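You operate a simulated robot arm through the tools that you are given. There is no shell and no other tool. Be economical: measure what you need, move in short steps, check, and stop when the job is done.

Carry out the task below with a simulated robot arm. There is one attempt and no reset: what you move stays moved.

JOB
Put the tin marked "Pads" from the navy bench top on the beige bench top and the tin labelled "Caps" on the beige trolley top. Fetch the little purple mould and set it on top of the cream small banded lid on the navy bench top. Stack the bottle that says "21-26" from the navy bench top on top of the bottle labelled "41-46". Take the short green cap and put it on the shelf under the navy bench. Fetch the little teal mould and set it on the olive bench top. Fetch the cream jar and set it on the teal trolley top. Put the dial probe in the grey mesh basket. The order is free. Set down upright: tin, cream jar.

It is judged by the outcome, as a careful person would: the job done as asked, and still so three seconds after it is handed in. It fails if anything else is knocked over, pushed out of place, dropped, spilled or broken. A push-on lid holds only when it is set on centred and level and pressed home; a screw cap is set on level and turned clockwise until tight.

ROBOT AND FRAMES
A 7-joint arm with a vacuum gripper on a trunk, on a base that drives. Base frame: it is fixed to the floor where the robot stands at the start and does not move with it; the origin is under the middle of the robot, x ahead of it, y to its left, z up; the surface under the hand at the start is at about z = 0.8. Readings come in m, degrees, newtons and seconds.
Its first joint turns from -149.0 to 149.0 degrees. Places, roughly: beige bench top [-0.6, -2.3, 0.8]; beige trolley top [-0.1, 2, 0.8]; cream jar (7x7x8 cm) [1.6, -1.5, 0.8]; cream tin, green tin, orange tin, purple tin [0.75, 0, 0.75]; dial probe [1.25, -1.5, 1]; grey mesh basket (24x23x11 cm) [1.4, -1.4, 0.8]; large orange glass bottle, large teal glass bottle [1, -0.5, 0.75]; little purple mould (6x6x5 cm) [0.5, 0, 0.8]; little teal mould (6x6x5 cm) [0.9, -0.9, 0.8]; olive bench top [1.4, -1.9, 0.8]; shelf under the navy bench [0.9, -0.3, 0.2]; short green cap (8x8x5 cm) [1.1, -0.8, 0.8]; small banded lid (7x7x6 cm) [1, -0.5, 0.8]; teal trolley top [-0.3, 2.5, 0.8]. Payload 1.06 kg.
Tool frame: the origin (TCP) lies in the middle of the cups' lips, and z points out of the cups. The gripper has 1 cup of 0.024 m across, covering 0.024 by 0.024 m (tool x, y); the bellows give 0.008 m. With the vacuum on, a cup seals on a smooth face that it is pressed against (1 to 4 N); it does not hold porous or soft things. The pull reaches 23 N.
Orientation is told as [roll, pitch, yaw] about the base's x, y, z axes, in that order, counted from this pose: with the cups facing straight down, the tool's x points along the base's -x, its y along +y and its z along -z.

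CONTROLS
- The arm moves only by the tool play_rows. Its argument "deltas" is a list of rows, each a list of 3 entries, a list of its own where there are three numbers: the shift along the tool's x, y, z in units of 25 mm (1.0 is 25 mm), then the turn, a rotation vector about the tool's x, y, z in units of 6 degrees (1.0 is 6 degrees), then the vacuum: 1 switches it on, 0 off. In form: [[[x, y, z], [wx, wy, wz], vacuum], ...]. A call has 1 to 12 rows; each row shifts and turns the commanded pose from where the row before left it, along the tool's axes as they then stand. A call with a number of a shift or a turn outside -1 to 1 is refused whole. Rows are played at 5 a second. More than 0.05 m and 8.6 degrees between two rows, or a gripper value outside its range, and nothing of the call is played. A pose out of reach is approached as far as the arm can. The call stops where the force on the tool passes 40 N (or 10 N more than at its start, if that is more) or the arm is blocked; 0.2 s more then pass. The pull builds up within a second once a cup has sealed. Time passes only in rows, and 0.2 s behind the last, so rows that do not move give it time. It gives the time, the measured TCP pose, the force on the tool (base axes) and the pull of the vacuum at its end, in the units of the frame above (readings bear some noise), with the torque about the TCP (base axes, N m) and any sound that the robot's microphone picked up, and new pictures: "show" is both (left out), scene, wrist or none.
- Cameras (640 x 400 px; columns grow to the right, rows downward): "scene" is now at [0.0297, 0.1402, 1.5615]; the picture's right is [-0.37, -0.93, 0.00], its down [-0.65, 0.26, -0.71] and it looks along [0.66, -0.26, -0.71] (base axes); focal length 265 px, centre (320, 200). "wrist" rides on the gripper at [0.078, 0.019, -0.096] in the tool frame; the picture's right is [-0.24, 0.97, 0.00], its down [-0.71, -0.17, -0.68] and it looks along [-0.67, -0.16, 0.73] (tool axes); focal length 243 px, centre (320, 200). There is no depth. A picture from a camera that has moved, and an enlarged one, comes with that camera's place and axes in the base frame and with its lens.
- slide_trunk(by): slides the trunk up (or, below 0, down) by that many m; the arm and the scene camera ride with it, the base frame stays. It gives what a move gives, with no picture.
- steer(legs): drives the robot by 1 to 6 legs, each [ahead, turn to the left] in m and degrees, along the robot's own axes; the way and the turn of a leg run together, so that a leg with both is an arc; at most 1.5 m and 180 degrees a leg. The arm and the cameras ride along, it lands a little off, and it stops where it bumps. It gives what a move gives, and a new picture of the scene camera.
- pan_tilt(pan, tilt): turns the head with the scene camera to pan (to the left, within 155 degrees either way) and tilt (down, from -29 to 69), counted from straight ahead of the robot. It gives what a move gives, and a new picture of the scene camera.
- zoom(camera, box): a new picture of the part [left, top, right, bottom] of that camera's present view, enlarged. No time passes.
- sign_off(): hands the job in; it is judged then, once.

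Work in short steps. Places have to be worked out from the pictures, the camera data and where the tool is seen: move nearer, look again, correct. Check each grasp and each placing, and mend what went wrong. You have 483 turns and 360 pictures in all, those below and enlarged ones among them. Switch the vacuum off and draw the arm clear of the work before you hand the job in, unless the task says otherwise; then end with one line.

The tools are called as name(argument=value, ...) on one line, values as JSON. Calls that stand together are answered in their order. play_rows: Moves the arm, as the interface text tells. Its arguments: {"type":"object","properties":{"deltas":{"type":"array","items":{"type":"array"}},"show":{"type":"string","enum":["both","scene","wrist","none"]}},"required":["deltas"]} The other tools are called the same way: slide_trunk (by) slides the trunk up or down; steer (legs) drives the base; pan_tilt (pan, tilt) turns the head that bears the scene camera; zoom (camera, box) takes an enlarged picture of a part of a camera's view; sign_off () hands the job in.

At the start:

```text
t: 0.0
position: [0.6791, -0.0363, 1.2139]
tool_rot: [0.0, -0.1, 0.0]
ft_force: [14.4, -0.7, -33.0]
moment: [-0.73, -0.95, -0.27]
pull: 0.1
trunk travel left (down, up): [-0.625, 0.085]
robot x, y, heading: [0.0027, -0.0043, 0.1]
head pan, tilt: [-21.8, 44.8]
```

scene: 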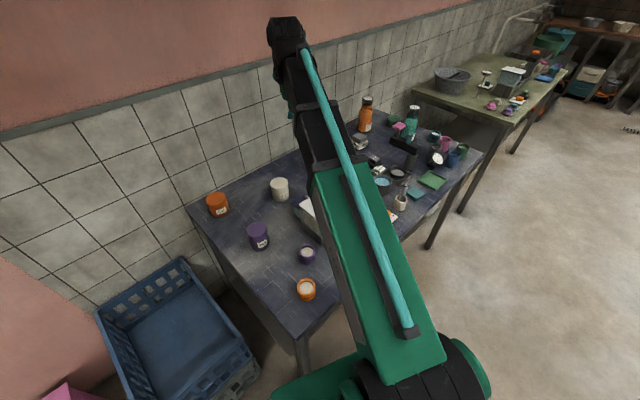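
wrist: 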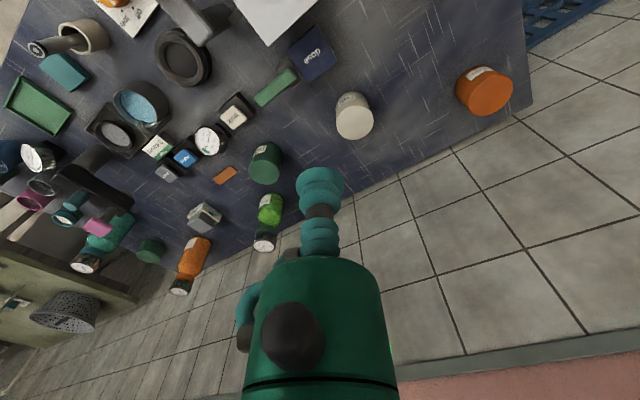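

I start by looking closer at the bench from both cameras to find the tins and labels.

zoom(camera="scene", box=[180, 160, 340, 310])

zoom(camera="scene", box=[330, 90, 490, 220])

zoom(camera="wrist", box=[0, 0, 320, 200])

zoom(camera="wrist", box=[0, 140, 320, 340])

```text
2.67 times, centred on (260, 235) of scene
camera zoom: at [0.0297, 0.1402, 1.5615], right [-0.37, -0.93, 0.0], down [-0.65, 0.26, -0.71], along [0.66, -0.26, -0.71], focal length 707 px, centre (480, 107)
```

zoom: 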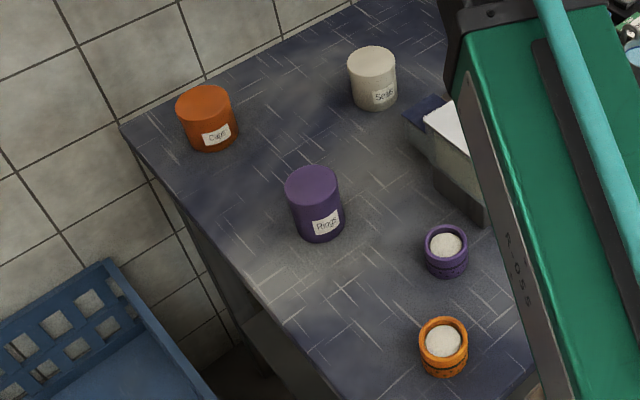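

```text
3.08 times, centred on (410, 155) of scene
camera zoom: at [0.0297, 0.1402, 1.5615], right [-0.37, -0.93, 0.0], down [-0.65, 0.26, -0.71], along [0.66, -0.26, -0.71], focal length 816 px, centre (43, 338)
```

zoom: 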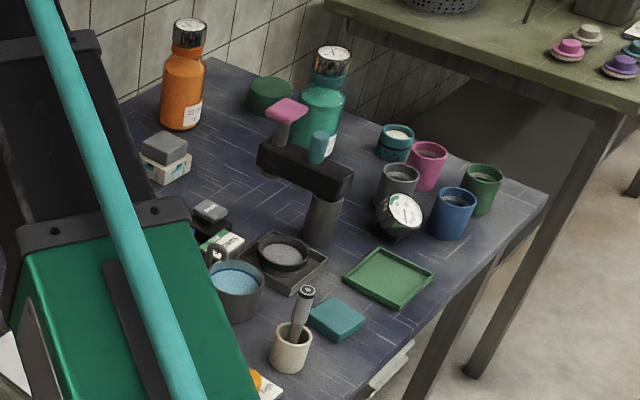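

```text
2.00 times, centred on (160, 100) of wrist
camera zoom: at [0.6, -0.0188, 1.3088], right [0.24, 0.97, 0.0], down [0.71, -0.17, 0.69], along [0.67, -0.16, -0.73], focal length 485 px, centre (640, 400)
```

zoom: 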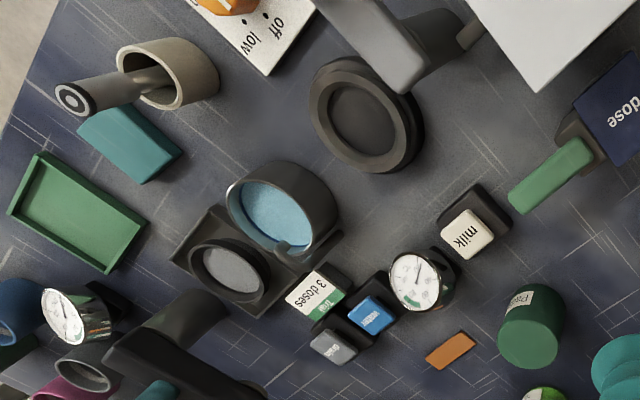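

```text
2.00 times, centred on (160, 240) of wrist
camera zoom: at [0.6, -0.0188, 1.3088], right [0.24, 0.97, 0.0], down [0.71, -0.17, 0.69], along [0.67, -0.16, -0.73], focal length 485 px, centre (640, 120)
```

zoom: 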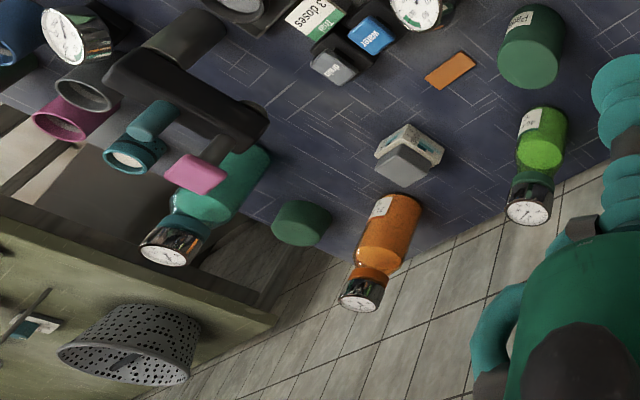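

Tins: orange "Caps", cream "Seals?", green looks like "Pads". I zoom on the labels and bottles for certainty.

zoom(camera="scene", box=[350, 90, 430, 150])

zoom(camera="wrist", box=[160, 130, 300, 270])

zoom(camera="scene", box=[420, 50, 580, 150])

zoom(camera="wrist", box=[0, 130, 160, 270])

```text
6.67 times, centred on (390, 120) of scene
camera zoom: at [0.0297, 0.1402, 1.5615], right [-0.37, -0.93, 0.0], down [-0.65, 0.26, -0.71], along [0.66, -0.26, -0.71], focal length 1767 px, centre (-147, 733)
```

zoom: 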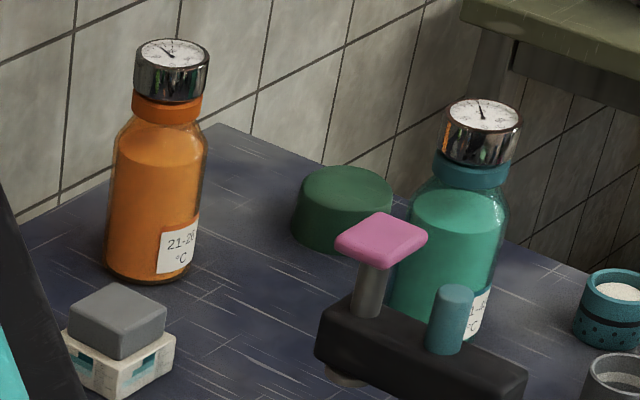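

```text
2.86 times, centred on (230, 200) of wrist
camera zoom: at [0.6, -0.0188, 1.3088], right [0.24, 0.97, 0.0], down [0.71, -0.17, 0.69], along [0.67, -0.16, -0.73], focal length 693 px, centre (577, 200)
```

zoom: 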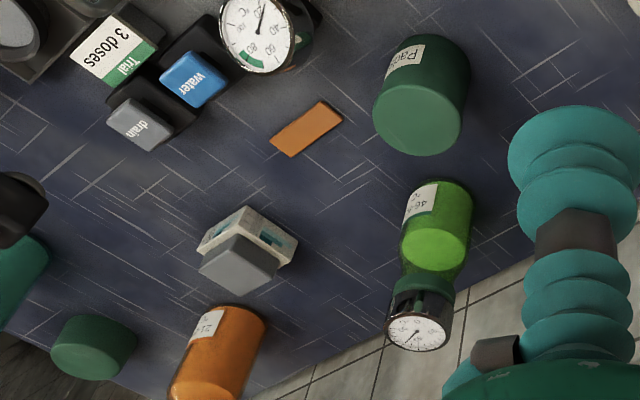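

```text
4.00 times, centred on (500, 100) of scene
camera zoom: at [0.0297, 0.1402, 1.5615], right [-0.37, -0.93, 0.0], down [-0.65, 0.26, -0.71], along [0.66, -0.26, -0.71], focal length 1060 px, centre (-400, 600)
```

zoom: 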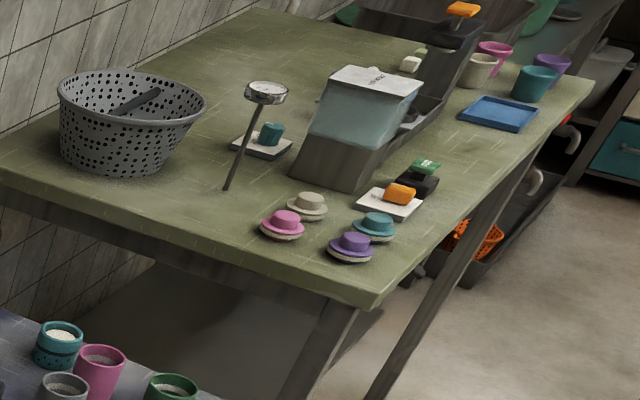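

```text
2.86 times, centred on (80, 200) of wrist
camera zoom: at [0.6, -0.0188, 1.3088], right [0.24, 0.97, 0.0], down [0.71, -0.17, 0.69], along [0.67, -0.16, -0.73], focal length 693 px, centre (1006, 200)
```

zoom: 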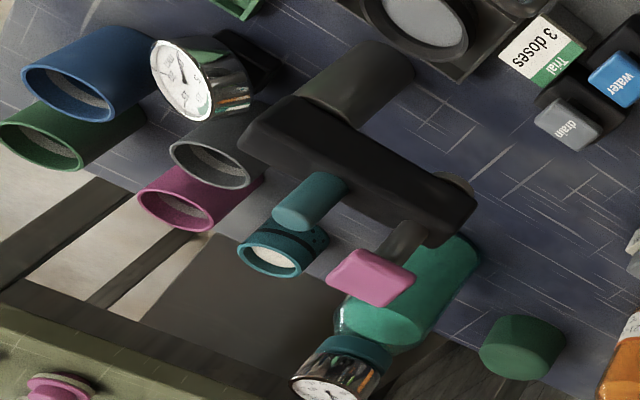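

Orange is "21-26"; the lime bottle might be "41-46". Next I survey surroundings with the head.

pan_tilt(pan=-70, tilt=30)

pan_tilt(pan=-130, tilt=20)

pan_tilt(pan=70, tilt=25)

pan_tilt(pan=130, tilt=25)

```text
t: 1.2
position: [0.6776, -0.0371, 1.2118]
tool_rot: [-0.1, 0.0, 0.0]
ft_force: [10.4, 0.3, -19.4]
moment: [-0.52, -0.47, -0.25]
pull: 0.0
trunk travel left (down, up): [-0.625, 0.085]
robot x, y, heading: [0.0024, 0.0021, -0.0]
head pan, tilt: [-70.0, 30.0]
camera scene: at [-0.0149, 0.0855, 1.5838], right [-0.94, -0.34, 0.0], down [-0.17, 0.47, -0.87], along [0.3, -0.81, -0.5], focal length 265 px, centre (320, 200)
```

scene: 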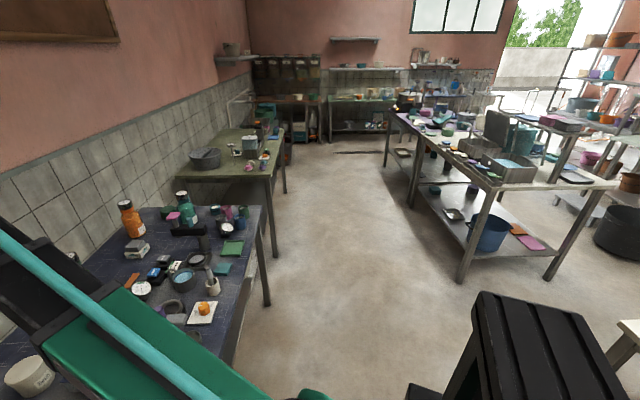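

```text
t: 2.5
position: [0.6785, -0.0359, 1.2131]
tool_rot: [0.0, -0.1, 0.0]
ft_force: [11.1, 0.3, -24.2]
moment: [-0.61, -0.69, -0.28]
pull: 0.0
trunk travel left (down, up): [-0.625, 0.085]
robot x, y, heading: [0.0019, 0.0026, 0.2]
head pan, tilt: [-130.0, 20.0]
camera scene: at [-0.1057, 0.0991, 1.5999], right [-0.77, 0.64, 0.0], down [0.22, 0.26, -0.94], along [-0.6, -0.72, -0.34], focal length 265 px, centre (320, 200)
```

scene: 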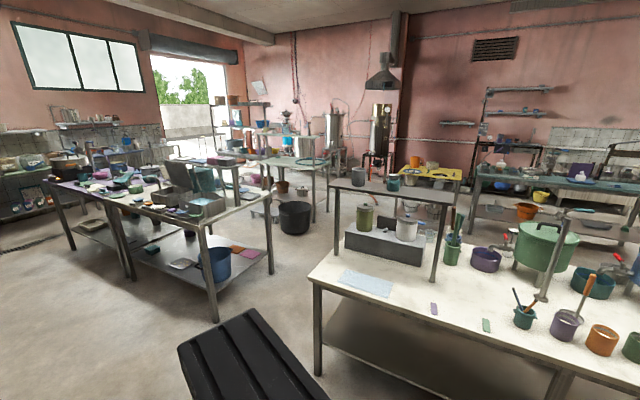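

```text
t: 5.4
position: [0.6767, -0.037, 1.2129]
tool_rot: [-0.1, -0.1, 0.1]
ft_force: [11.4, -0.6, -26.4]
moment: [-0.57, -0.82, -0.21]
pull: 0.1
trunk travel left (down, up): [-0.625, 0.085]
robot x, y, heading: [0.0015, -0.0009, -0.2]
head pan, tilt: [70.0, 25.0]
camera scene: at [-0.0144, 0.257, 1.5918], right [0.94, -0.34, 0.0], down [-0.14, -0.4, -0.91], along [0.31, 0.85, -0.42], focal length 265 px, centre (320, 200)
```

scene: 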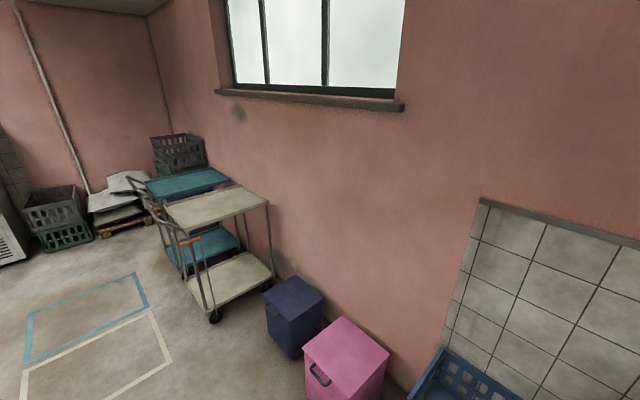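

```text
t: 6.7
position: [0.6771, -0.0374, 1.214]
tool_rot: [0.0, -0.1, -0.1]
ft_force: [12.2, -0.4, -26.3]
moment: [-0.57, -0.79, -0.27]
pull: 0.1
trunk travel left (down, up): [-0.625, 0.085]
robot x, y, heading: [-0.0023, 0.0031, -0.0]
head pan, tilt: [130.0, 25.0]
camera scene: at [-0.1051, 0.2411, 1.5918], right [0.77, 0.64, 0.0], down [0.27, -0.32, -0.91], along [-0.58, 0.69, -0.42], focal length 265 px, centre (320, 200)
```

scene: 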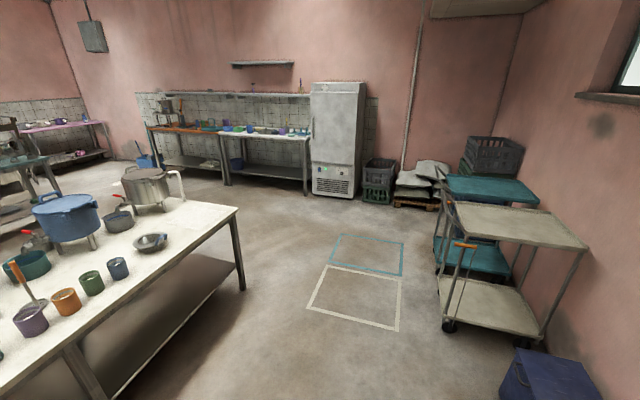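

Layout is clear. Now the arm's wrist camera: I move the hand to the right over the bench to find the cream banded lid and read bottle labels.

pan_tilt(pan=-45, tilt=40)

play_rows(deltas=[[[0, -1, 0], [0, 0, 0], 0], [[0, -1, 0], [0, 0, 0], 0], [[0, -1, 0], [0, 0, 0], 0], [[0, -1, 0], [0, 0, 0], 0], [[0, -1, 0], [0, 0, 0], 0], [[0, -1, 0], [0, 0, 0], 0], [[0, -1, 0], [0, 0, 0], 0], [[0, -1, 0], [0, 0, 0], 0], [[0, -1, 0], [0, 0, 0], 0], [[0, -1, 0], [0, 0, 0], 0], [[0, -1, 0], [0, 0, 0], 0], [[0, -1, 0], [0, 0, 0], 0]])

```text
t: 9.3
position: [0.6776, -0.0374, 1.2124]
tool_rot: [0.0, 0.0, 0.0]
ft_force: [11.8, -0.6, -26.7]
moment: [-0.58, -0.81, -0.26]
pull: 0.1
trunk travel left (down, up): [-0.625, 0.085]
robot x, y, heading: [-0.001, 0.0031, -0.0]
head pan, tilt: [-45.0, 40.0]
camera scene: at [0.0142, 0.1104, 1.5685], right [-0.71, -0.71, 0.0], down [-0.45, 0.45, -0.77], along [0.54, -0.54, -0.64], focal length 265 px, centre (320, 200)
```

scene: 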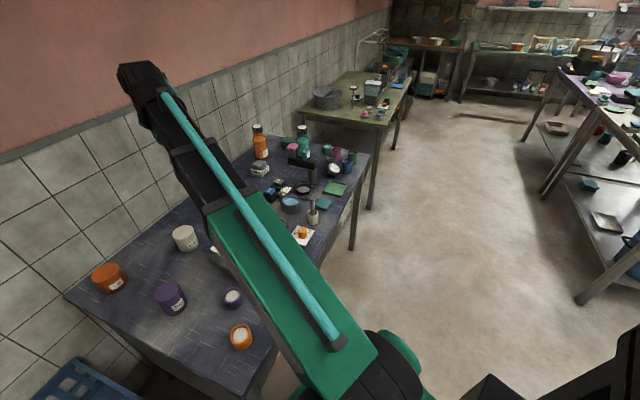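

```text
t: 9.7
position: [0.6775, -0.0462, 1.2136]
tool_rot: [-0.1, -0.2, -0.3]
ft_force: [2.7, -4.3, -6.7]
moment: [0.39, -0.31, 0.29]
pull: 0.1
trunk travel left (down, up): [-0.625, 0.085]
robot x, y, heading: [0.0001, 0.0018, -0.2]
head pan, tilt: [-45.0, 40.0]
stopped in row 1: the force on the tool passed its limit at 44 N (the readings are from after the stop); the commanded pose is now the measured one
camera scene: at [0.0142, 0.1102, 1.5685], right [-0.71, -0.71, 0.0], down [-0.45, 0.45, -0.77], along [0.54, -0.54, -0.64], focal length 265 px, centre (320, 200)
camera wrist: at [0.5998, -0.0279, 1.3085], right [0.24, 0.97, 0.0], down [0.7, -0.18, 0.69], along [0.67, -0.17, -0.73], focal length 243 px, centre (320, 200)
```

scene: 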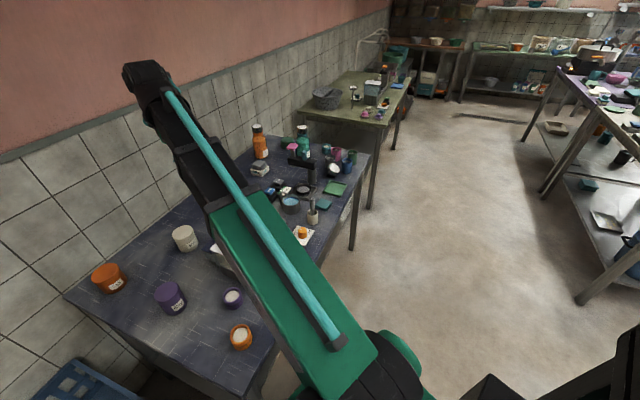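
wrist: 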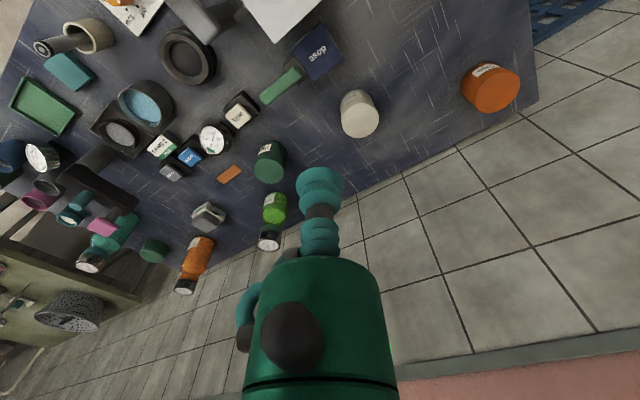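

The stop seems a start transient (force dropped to ~7 N and nothing is touched). I retry with a gentle ramp.

play_rows(deltas=[[[0, -0.2, 0], [0, 0, 0], 0], [[0, -0.5, 0], [0, 0, 0], 0], [[0, -0.8, 0], [0, 0, 0], 0], [[0, -1, 0], [0, 0, 0], 0], [[0, -1, 0], [0, 0, 0], 0], [[0, -1, 0], [0, 0, 0], 0], [[0, -1, 0], [0, 0, 0], 0], [[0, -1, 0], [0, 0, 0], 0], [[0, -1, 0], [0, 0, 0], 0], [[0, -0.8, 0], [0, 0, 0], 0], [[0, -0.5, 0], [0, 0, 0], 0], [[0, -0.2, 0], [0, 0, 0], 0]], show="wrist")

```text
t: 10.5
position: [0.6784, -0.0864, 1.2145]
tool_rot: [-0.1, -0.5, -0.7]
ft_force: [2.3, -4.9, -6.7]
moment: [0.38, -0.19, 0.29]
pull: 0.1
trunk travel left (down, up): [-0.625, 0.085]
robot x, y, heading: [-0.0006, 0.0001, -0.0]
head pan, tilt: [-45.0, 40.0]
stopped in row 4: the force on the tool passed its limit at 43 N (the readings are from after the stop); the commanded pose is now the measured one
camera wrist: at [0.6004, -0.0668, 1.3098], right [0.25, 0.97, 0.0], down [0.7, -0.18, 0.69], along [0.67, -0.17, -0.72], focal length 243 px, centre (320, 200)
```

wrist: 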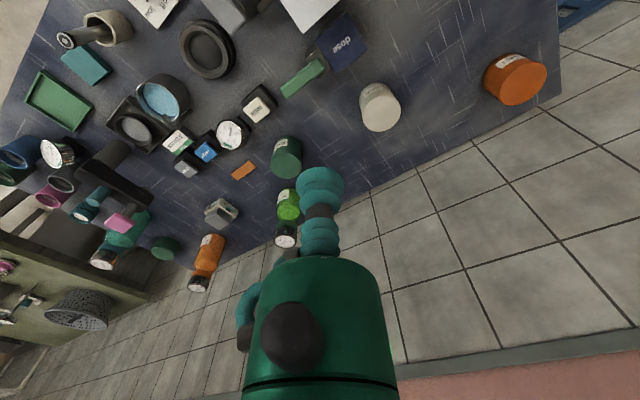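

Fast lateral moves trip the force limit; I use smaller steps.

play_rows(deltas=[[[0, -0.2, 0], [0, 0, 0], 0], [[0, -0.4, 0], [0, 0, 0], 0], [[0, -0.6, 0], [0, 0, 0], 0], [[0, -0.6, 0], [0, 0, 0], 0], [[0, -0.6, 0], [0, 0, 0], 0], [[0, -0.6, 0], [0, 0, 0], 0], [[0, -0.6, 0], [0, 0, 0], 0], [[0, -0.6, 0], [0, 0, 0], 0], [[0, -0.6, 0], [0, 0, 0], 0], [[0, -0.6, 0], [0, 0, 0], 0], [[0, -0.4, 0], [0, 0, 0], 0], [[0, -0.2, 0], [0, 0, 0], 0]], show="wrist")

```text
t: 13.1
position: [0.6764, -0.2378, 1.2143]
tool_rot: [0.0, -0.3, -0.6]
ft_force: [0.7, 0.6, -0.2]
moment: [0.03, -0.04, 0.01]
pull: 0.0
trunk travel left (down, up): [-0.625, 0.085]
robot x, y, heading: [-0.0008, -0.0007, -0.0]
head pan, tilt: [-45.0, 40.0]
camera wrist: at [0.5982, -0.2178, 1.3097], right [0.24, 0.97, 0.0], down [0.7, -0.18, 0.69], along [0.67, -0.17, -0.72], focal length 243 px, centre (320, 200)
```

wrist: 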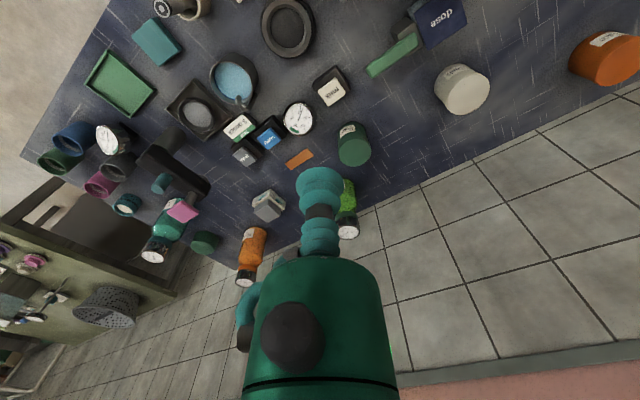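

Moves work at this speed. I zoom on the cream/grey block and bottles.

zoom(camera="wrist", box=[220, 170, 300, 230])

zoom(camera="wrist", box=[330, 110, 400, 240])

pan_tilt(pan=-35, tilt=45)

```text
6.67 times, centred on (260, 200) of wrist
camera zoom: at [0.5982, -0.2178, 1.3097], right [0.24, 0.97, 0.0], down [0.7, -0.18, 0.69], along [0.67, -0.17, -0.72], focal length 1618 px, centre (720, 200)
```

zoom: 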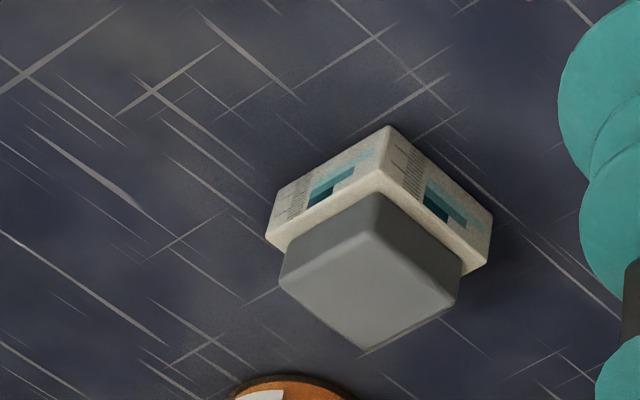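

```text
3.08 times, centred on (365, 175) of wrist
camera zoom: at [0.5982, -0.2178, 1.3097], right [0.24, 0.97, 0.0], down [0.7, -0.18, 0.69], along [0.67, -0.17, -0.72], focal length 746 px, centre (182, 277)
```

zoom: 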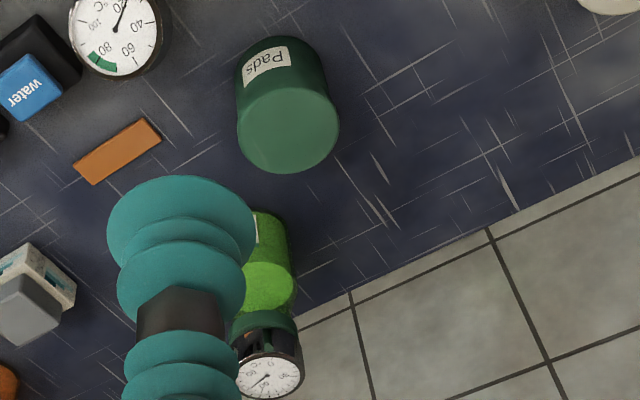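

```text
t: 13.8
position: [0.6754, -0.2366, 1.2155]
tool_rot: [0.0, -0.5, -0.5]
ft_force: [0.2, -0.2, 0.0]
moment: [0.0, -0.03, 0.03]
pull: 0.1
trunk travel left (down, up): [-0.625, 0.085]
robot x, y, heading: [0.0016, -0.0008, 0.0]
head pan, tilt: [-35.0, 45.0]
camera scene: at [0.0206, 0.1237, 1.5613], right [-0.57, -0.82, 0.0], down [-0.58, 0.41, -0.71], along [0.58, -0.41, -0.71], focal length 265 px, centre (320, 200)
```

scene: 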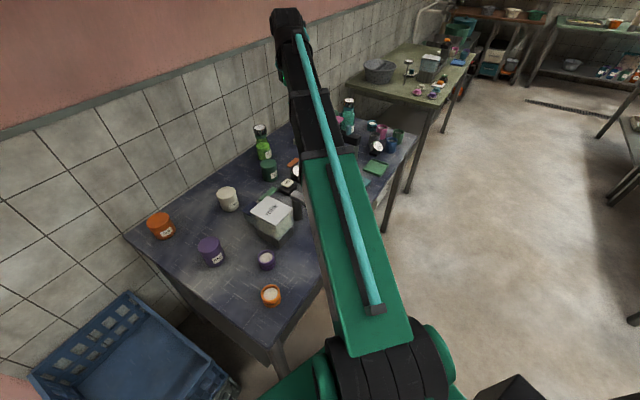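

zoom(camera="scene", box=[240, 110, 310, 200])

zoom(camera="scene", box=[340, 30, 480, 110])

zoom(camera="scene", box=[200, 170, 340, 310])

```text
4.44 times, centred on (275, 155) of scene
camera zoom: at [0.0206, 0.1237, 1.5613], right [-0.57, -0.82, 0.0], down [-0.58, 0.41, -0.71], along [0.58, -0.41, -0.71], focal length 1178 px, centre (520, 400)
```

zoom: 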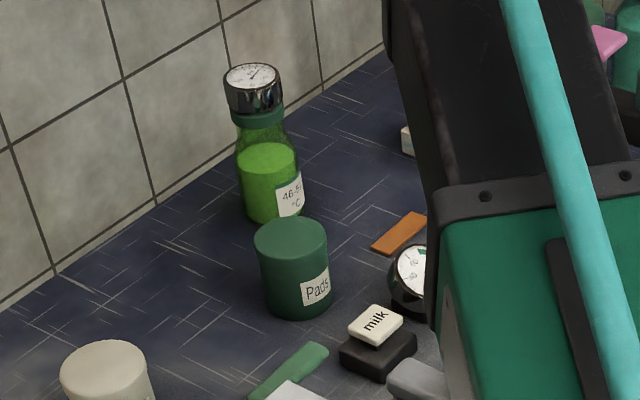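

```text
4.57 times, centred on (410, 70) of scene
camera zoom: at [0.0206, 0.1237, 1.5613], right [-0.57, -0.82, 0.0], down [-0.58, 0.41, -0.71], along [0.58, -0.41, -0.71], focal length 1212 px, centre (-91, 794)
```

zoom: 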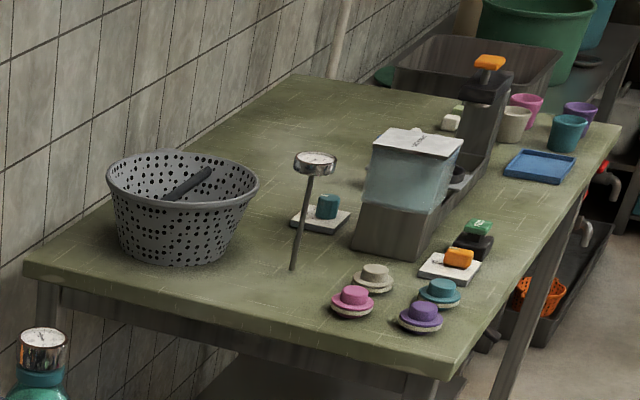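

```text
2.86 times, centred on (270, 240) of scene
camera zoom: at [0.0206, 0.1237, 1.5613], right [-0.57, -0.82, 0.0], down [-0.58, 0.41, -0.71], along [0.58, -0.41, -0.71], focal length 757 px, centre (463, 86)
```

zoom: 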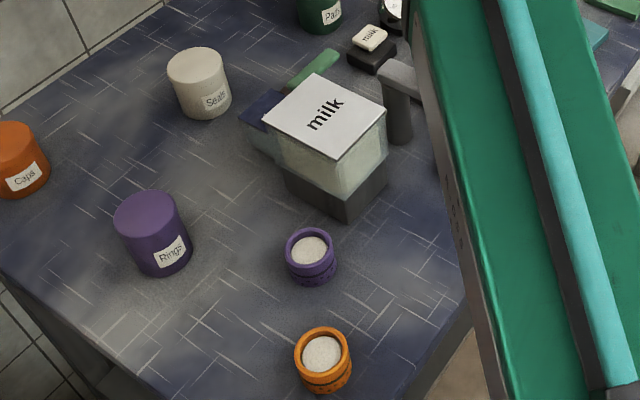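

Lime is "46-5x", so teal should be "41-46" (to verify). I look down to see the robot base footprint.

pan_tilt(pan=-90, tilt=69)

pan_tilt(pan=-60, tilt=40)

```text
t: 15.1
position: [0.6762, -0.2374, 1.2143]
tool_rot: [0.0, -0.4, -0.6]
ft_force: [0.1, 0.1, -1.3]
moment: [0.01, -0.02, -0.01]
pull: 0.0
trunk travel left (down, up): [-0.625, 0.085]
robot x, y, heading: [0.0011, -0.0013, 0.1]
head pan, tilt: [-90.0, 68.8]
camera scene: at [-0.0459, 0.1145, 1.5324], right [-1.0, 0.0, 0.0], down [0.0, 0.93, -0.36], along [0.0, -0.36, -0.93], focal length 265 px, centre (320, 200)
```

scene: 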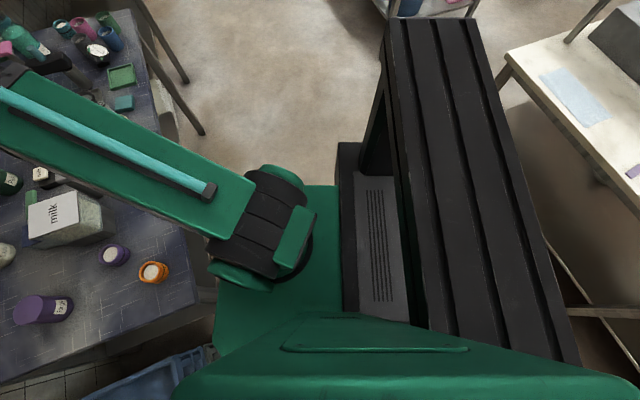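

```text
t: 16.0
position: [0.6759, -0.2367, 1.217]
tool_rot: [-0.1, -0.4, -0.6]
ft_force: [0.1, 0.3, 0.2]
moment: [0.01, 0.02, -0.02]
pull: 0.2
trunk travel left (down, up): [-0.625, 0.085]
robot x, y, heading: [0.0003, 0.001, 0.0]
head pan, tilt: [-60.0, 40.0]
camera scene: at [-0.0035, 0.0968, 1.5684], right [-0.87, -0.5, 0.0], down [-0.32, 0.56, -0.77], along [0.38, -0.66, -0.64], focal length 265 px, centre (320, 200)
```

scene: 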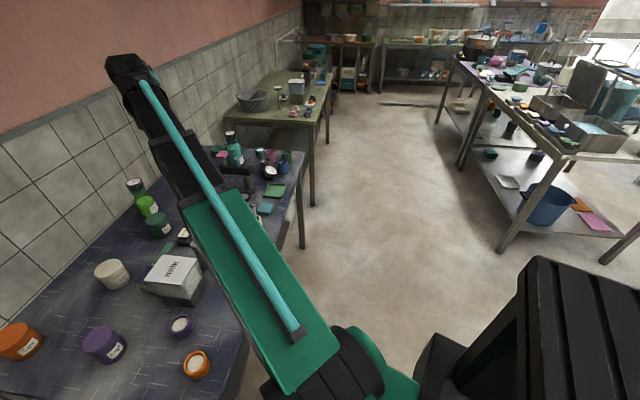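

The robot faces the bench at about 22° off; bench line runs along (0.38,-0.925). I raise the trunk a bit and drive along the bench to its middle, ending facing it.

slide_trunk(by=0.08)

steer(legs=[[0, -67.7], [0.72, 0], [0, 90]])

```text
t: 17.2
position: [0.6767, -0.2362, 1.2943]
tool_rot: [0.0, -0.4, -0.6]
ft_force: [-1.2, -0.8, -0.3]
moment: [0.02, 0.02, -0.02]
pull: 0.1
trunk travel left (down, up): [-0.705, 0.005]
robot x, y, heading: [-0.0005, 0.0009, -0.1]
head pan, tilt: [-60.0, 40.0]
```

```text
t: 19.2
position: [0.4249, -0.5298, 1.2947]
tool_rot: [0.1, -0.5, -30.9]
ft_force: [0.5, 0.0, 0.0]
moment: [0.03, 0.01, 0.02]
pull: 0.1
trunk travel left (down, up): [-0.705, 0.005]
robot x, y, heading: [-0.0403, 0.0145, -21.1]
head pan, tilt: [-60.0, 40.0]
stopped in leg 1: the robot was blocked; the commanded pose is now the measured one
camera scene: at [-0.011, 0.1018, 1.6487], right [-0.99, -0.16, 0.0], down [-0.1, 0.64, -0.77], along [0.12, -0.76, -0.64], focal length 265 px, centre (320, 200)
```

scene: 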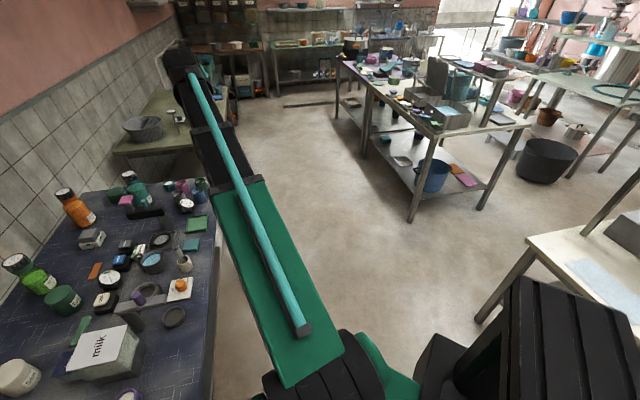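

The base corner bumped (likely the bench leg). I back off a bit, then turn along the bench.

steer(legs=[[-0.18, 0], [0, -46.6]])

```text
t: 22.9
position: [-0.2788, -0.6324, 1.2949]
tool_rot: [0.0, -0.4, -77.2]
ft_force: [0.1, 0.2, 0.1]
moment: [0.01, 0.01, 0.02]
pull: 0.2
trunk travel left (down, up): [-0.705, 0.005]
robot x, y, heading: [-0.212, 0.0751, -67.4]
head pan, tilt: [-60.0, 40.0]
camera scene: at [-0.123, 0.118, 1.6485], right [-0.8, 0.61, 0.0], down [0.39, 0.51, -0.77], along [-0.46, -0.61, -0.64], focal length 265 px, centre (320, 200)
```

scene: 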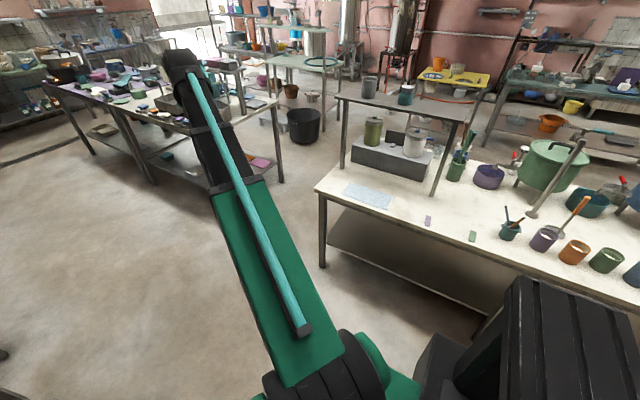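

Clear now. I drive along the bench, then turn to face it.

steer(legs=[[0.88, 0], [0, 89.7]])

pan_tilt(pan=10, tilt=50)

```text
t: 31.4
position: [0.8561, -0.7913, 1.2951]
tool_rot: [0.0, -0.4, 14.0]
ft_force: [-1.0, -0.7, -0.4]
moment: [0.0, 0.01, 0.01]
pull: 0.0
trunk travel left (down, up): [-0.705, 0.005]
robot x, y, heading: [0.1399, -0.741, 24.1]
head pan, tilt: [-60.0, 40.0]
camera scene: at [0.1004, -0.6527, 1.6485], right [-0.59, -0.81, 0.0], down [-0.52, 0.38, -0.77], along [0.62, -0.45, -0.64], focal length 265 px, centre (320, 200)
```

scene: 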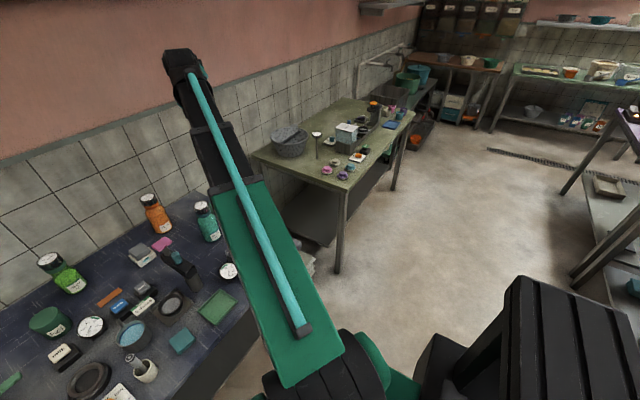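

```text
t: 32.8
position: [0.8558, -0.7913, 1.2955]
tool_rot: [-0.1, -0.4, 14.1]
ft_force: [-0.3, 0.1, 0.2]
moment: [0.02, 0.03, -0.01]
pull: 0.0
trunk travel left (down, up): [-0.705, 0.005]
robot x, y, heading: [0.1414, -0.7403, 24.3]
head pan, tilt: [10.0, 50.0]
camera scene: at [0.0954, -0.5599, 1.6343], right [0.56, -0.83, 0.0], down [-0.64, -0.43, -0.64], along [0.53, 0.36, -0.77], focal length 265 px, centre (320, 200)
```

scene: 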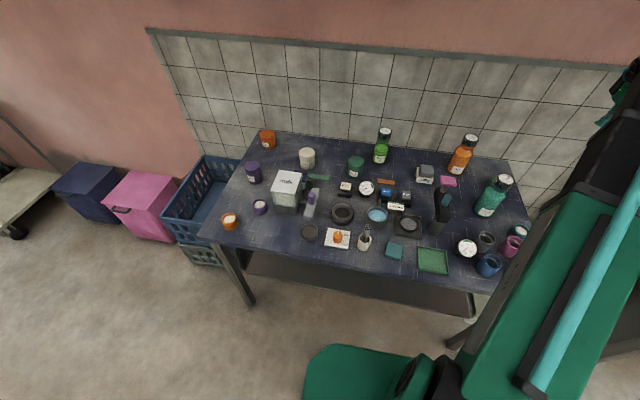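

Excellent overview. I zoom in on the left and right halves to locate items.

zoom(camera="scene", box=[200, 115, 380, 255])

zoom(camera="scene", box=[360, 120, 540, 290])

```text
2.86 times, centred on (290, 185) of scene
camera zoom: at [0.0954, -0.5599, 1.6343], right [0.56, -0.83, 0.0], down [-0.64, -0.43, -0.64], along [0.53, 0.36, -0.77], focal length 757 px, centre (406, 243)
```

zoom: 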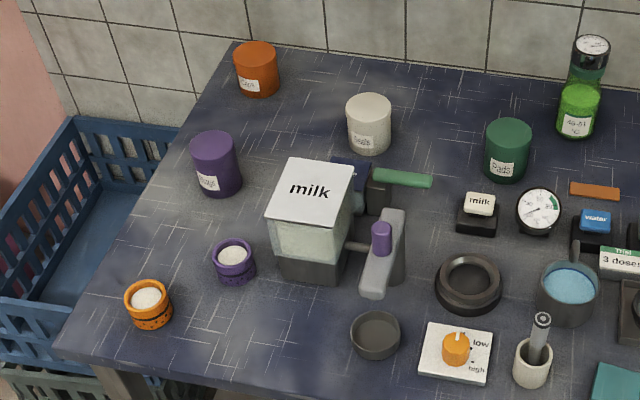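

```text
2.35 times, centred on (450, 205) of scene
camera zoom: at [0.0954, -0.5599, 1.6343], right [0.56, -0.83, 0.0], down [-0.64, -0.43, -0.64], along [0.53, 0.36, -0.77], focal length 624 px, centre (14, 188)
```

zoom: 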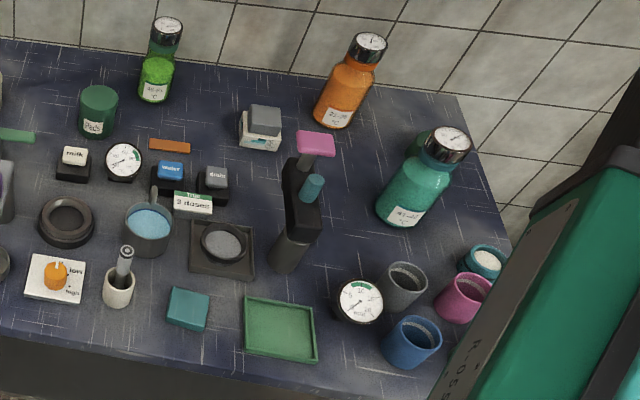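

Teal bottle's label to check, then I creep forward so all the bench right half is in reach.

zoom(camera="scene", box=[460, 165, 520, 220])

steer(legs=[[0.16, 0]])

```text
7.27 times, centred on (490, 192) of scene
camera zoom: at [0.0954, -0.5599, 1.6343], right [0.56, -0.83, 0.0], down [-0.64, -0.43, -0.64], along [0.53, 0.36, -0.77], focal length 1928 px, centre (-916, 254)
```

zoom: 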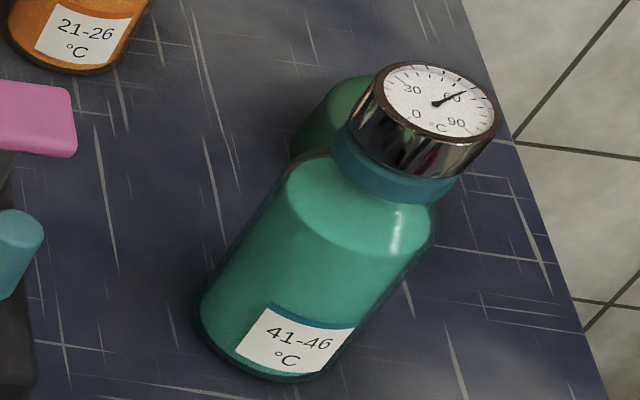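

```text
t: 34.2
position: [0.9991, -0.7253, 1.2951]
tool_rot: [0.1, -0.4, 14.2]
ft_force: [1.0, -0.5, 0.0]
moment: [0.02, 0.03, -0.01]
pull: 0.1
trunk travel left (down, up): [-0.705, 0.005]
robot x, y, heading: [0.2868, -0.6743, 24.1]
head pan, tilt: [10.0, 50.0]
camera scene: at [0.2392, -0.4955, 1.6343], right [0.56, -0.83, 0.0], down [-0.63, -0.43, -0.64], along [0.53, 0.36, -0.77], focal length 265 px, centre (320, 200)
```

scene: 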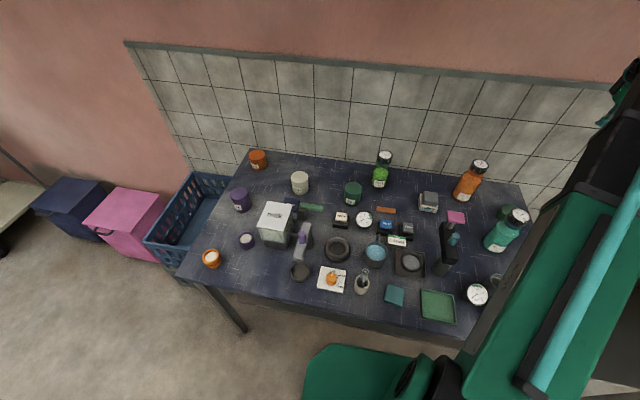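

Teal is "41-46". I take a wrist view from here.

play_rows(deltas=[[[0, 0, 0.2], [0, 0, 0], 0]], show="wrist")

```text
t: 34.6
position: [0.9999, -0.7268, 1.2907]
tool_rot: [0.0, -0.4, 14.2]
ft_force: [-0.3, 0.5, -0.2]
moment: [0.02, 0.02, -0.03]
pull: 0.0
trunk travel left (down, up): [-0.705, 0.005]
robot x, y, heading: [0.2873, -0.6753, 24.2]
head pan, tilt: [10.0, 50.0]
camera wrist: at [0.9186, -0.7283, 1.3844], right [-0.01, 1.0, 0.0], down [0.72, 0.01, 0.69], along [0.69, 0.01, -0.72], focal length 243 px, centre (320, 200)
```

wrist: 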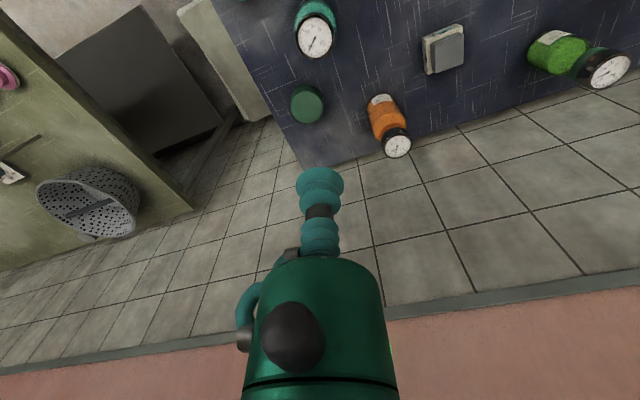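

Green cap is near (1.149, -0.748), right behind the teal bottle. I yaw the tool so the wrist camera points away from the bottle.

play_rows(deltas=[[[0, 0, 0], [0, 0, -0.4], 0], [[0, 0, 0], [0, 0, -0.8], 0], [[0, 0, 0], [0, 0, -0.8], 0], [[0, 0, 0], [0, 0, -0.8], 0], [[0, 0, 0], [0, 0, -0.8], 0], [[0, 0, 0], [0, 0, -0.8], 0], [[0, 0, 0], [0, 0, -0.8], 0], [[0, 0, 0], [0, 0, -0.8], 0], [[0, 0, 0], [0, 0, -0.8], 0], [[0, 0, 0], [0, 0, -0.8], 0], [[0, 0, 0], [0, 0, -0.8], 0], [[0, 0, 0], [0, 0, -0.8], 0]], show="wrist")

```text
t: 37.2
position: [0.9985, -0.7269, 1.2908]
tool_rot: [-0.3, -0.2, 69.5]
ft_force: [-0.5, 0.5, 0.4]
moment: [0.01, -0.02, -0.02]
pull: 0.2
trunk travel left (down, up): [-0.705, 0.005]
robot x, y, heading: [0.2861, -0.6761, 24.2]
head pan, tilt: [10.0, 50.0]
camera wrist: at [0.9529, -0.7938, 1.3849], right [-0.83, 0.56, 0.0], down [0.4, 0.6, 0.69], along [0.39, 0.57, -0.72], focal length 243 px, centre (320, 200)
```

wrist: 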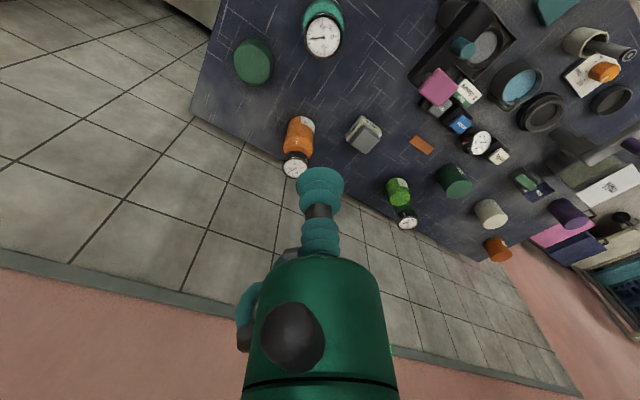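

I move over the green cap while descending partway.

play_rows(deltas=[[[-0.05, -0.3, 0.1], [0, 0, 0], 0], [[-0.12, -0.54, 0.4], [0, 0, 0], 0], [[-0.12, -0.54, 0.4], [0, 0, 0], 0], [[-0.12, -0.54, 0.4], [0, 0, 0], 0], [[-0.12, -0.54, 0.4], [0, 0, 0], 0], [[-0.12, -0.54, 0.4], [0, 0, 0], 0], [[-0.12, -0.54, 0.4], [0, 0, 0], 0], [[-0.12, -0.54, 0.4], [0, 0, 0], 0], [[-0.12, -0.54, 0.4], [0, 0, 0], 0], [[-0.12, -0.54, 0.4], [0, 0, 0], 0], [[-0.12, -0.54, 0.4], [0, 0, 0], 0], [[-0.11, -0.58, 0.2], [0, 0, 0], 0]], show="wrist")

```text
t: 39.8
position: [1.1587, -0.7492, 1.1828]
tool_rot: [-0.2, -0.1, 69.3]
ft_force: [0.1, -0.8, 0.5]
moment: [0.02, 0.02, 0.02]
pull: 0.1
trunk travel left (down, up): [-0.705, 0.005]
robot x, y, heading: [0.2839, -0.6773, 24.3]
head pan, tilt: [10.0, 50.0]
camera wrist: at [1.1134, -0.817, 1.278], right [-0.83, 0.56, 0.0], down [0.4, 0.6, 0.69], along [0.39, 0.57, -0.72], focal length 243 px, centre (320, 200)
```

wrist: 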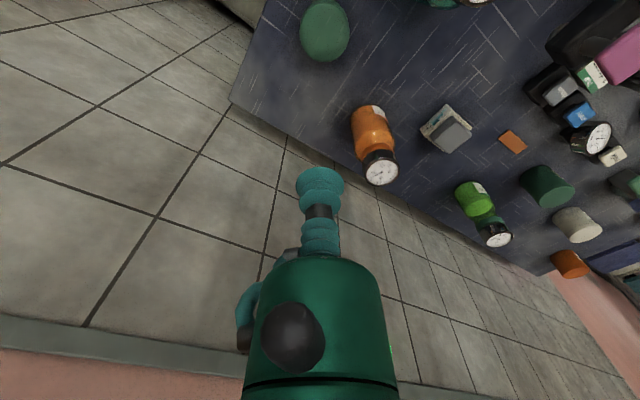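

The cap seems about 1.5 cm off; correct and descend to z≈1.0.

play_rows(deltas=[[[0.05, 0.05, 0.3], [0, 0, 0], 0], [[0.05, 0.05, 0.6], [0, 0, 0], 0], [[0.05, 0.05, 0.7], [0, 0, 0], 0], [[0.05, 0.05, 0.7], [0, 0, 0], 0], [[0.05, 0.05, 0.7], [0, 0, 0], 0], [[0.05, 0.05, 0.7], [0, 0, 0], 0], [[0.05, 0.05, 0.7], [0, 0, 0], 0], [[0.05, 0.05, 0.7], [0, 0, 0], 0], [[0, 0, 0.7], [0, 0, 0], 0], [[0, 0, 0.7], [0, 0, 0], 0], [[0, 0, 0.7], [0, 0, 0], 0], [[0, 0, 0.4], [0, 0, 0], 0]], show="wrist")

```text
t: 42.4
position: [1.1477, -0.7544, 0.9936]
tool_rot: [-0.4, -0.3, 69.4]
ft_force: [0.0, -0.5, -0.4]
moment: [0.01, 0.0, -0.04]
pull: 0.0
trunk travel left (down, up): [-0.705, 0.005]
robot x, y, heading: [0.2863, -0.6791, 24.0]
head pan, tilt: [10.0, 50.0]
camera wrist: at [1.1022, -0.8217, 1.0885], right [-0.83, 0.56, -0.01], down [0.4, 0.6, 0.69], along [0.39, 0.57, -0.72], focal length 243 px, centre (320, 200)
```

wrist: 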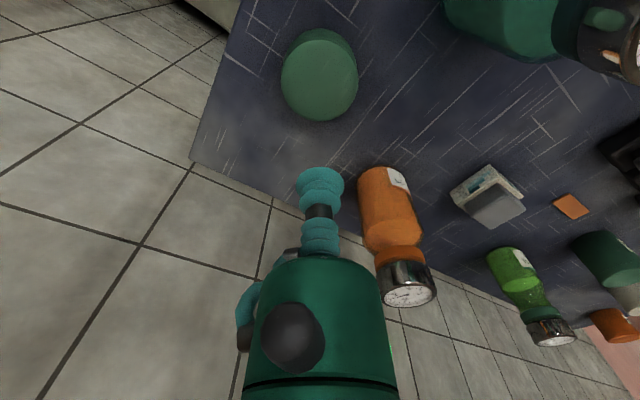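

Aligned. Descend to just above the cap top with vacuum on.

play_rows(deltas=[[[0, 0, 0.4], [0, 0, 0], 1], [[0, 0, 0.7], [0, 0, 0], 1], [[0, 0, 0.7], [0, 0, 0], 1], [[0, 0, 0.7], [0, 0, 0], 1], [[0, 0, 0.7], [0, 0, 0], 1], [[0, 0, 0.7], [0, 0, 0], 1], [[0, 0, 0.7], [0, 0, 0], 1], [[0, 0, 0.7], [0, 0, 0], 1], [[0, 0, 0.5], [0, 0, 0], 1], [[0, 0, 0.3], [0, 0, 0], 1], [[0, 0, 0.2], [0, 0, 0], 1], [[0, 0, 0], [0, 0, 0], 1]], show="wrist")

```text
t: 45.0
position: [1.1483, -0.7548, 0.8383]
tool_rot: [-0.5, -0.4, 69.4]
ft_force: [7.8, -1.7, 21.3]
moment: [-0.01, 0.17, 0.03]
pull: 23.1
trunk travel left (down, up): [-0.705, 0.005]
robot x, y, heading: [0.2851, -0.6713, 23.9]
head pan, tilt: [10.0, 50.0]
camera wrist: at [1.1021, -0.8219, 0.9325], right [-0.83, 0.56, -0.01], down [0.4, 0.6, 0.69], along [0.39, 0.57, -0.72], focal length 243 px, centre (320, 200)
```

wrist: 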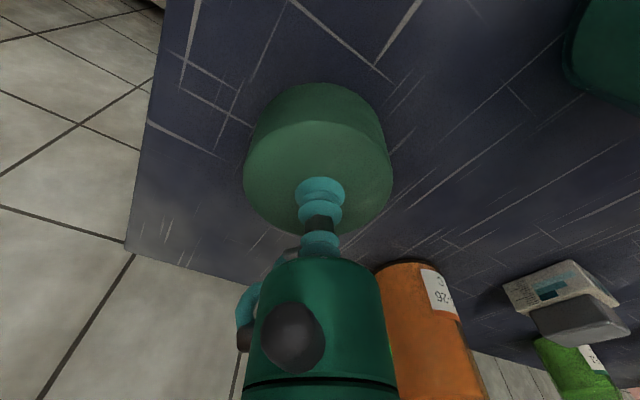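

Sealed (pull 23 N); cap top is ~0.842 so bench z≈0.79. I lift it.

play_rows(deltas=[[[0, 0, -0.3], [0, 0, 0], 1], [[0, 0, -0.4], [0, 0, 0], 1], [[0, 0, -0.6], [0, 0, 0], 1], [[0, 0, -0.7], [0, 0, 0], 1], [[0, 0, -0.7], [0, 0, 0], 1], [[0, 0, -0.7], [0, 0, 0], 1], [[0, 0, -0.7], [0, 0, 0], 1], [[0, 0, -0.7], [0, 0, 0], 1], [[0, 0, -0.7], [0, 0, 0], 1], [[0, 0, -0.7], [0, 0, 0], 1], [[0, 0, -0.7], [0, 0, 0], 1], [[0, 0, -0.4], [0, 0, 0], 1]], show="wrist")

```text
t: 47.6
position: [1.1476, -0.755, 1.0198]
tool_rot: [-0.5, -0.2, 69.5]
ft_force: [0.8, 0.1, -0.5]
moment: [-0.01, 0.03, 0.0]
pull: 22.5
trunk travel left (down, up): [-0.705, 0.005]
robot x, y, heading: [0.2855, -0.676, 24.0]
head pan, tilt: [10.0, 50.0]
camera wrist: at [1.1015, -0.8226, 1.114], right [-0.83, 0.56, -0.01], down [0.4, 0.6, 0.69], along [0.39, 0.57, -0.72], focal length 243 px, centre (320, 200)
```

wrist: 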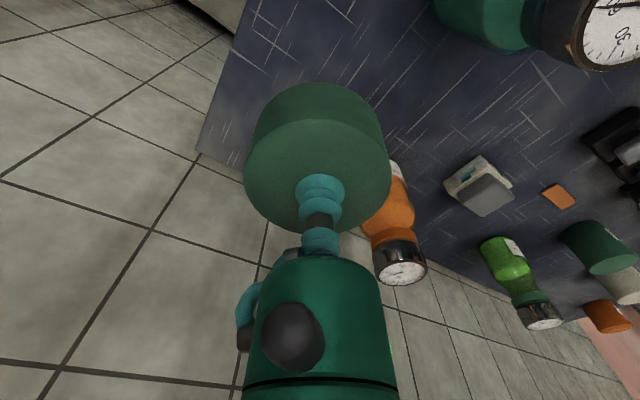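

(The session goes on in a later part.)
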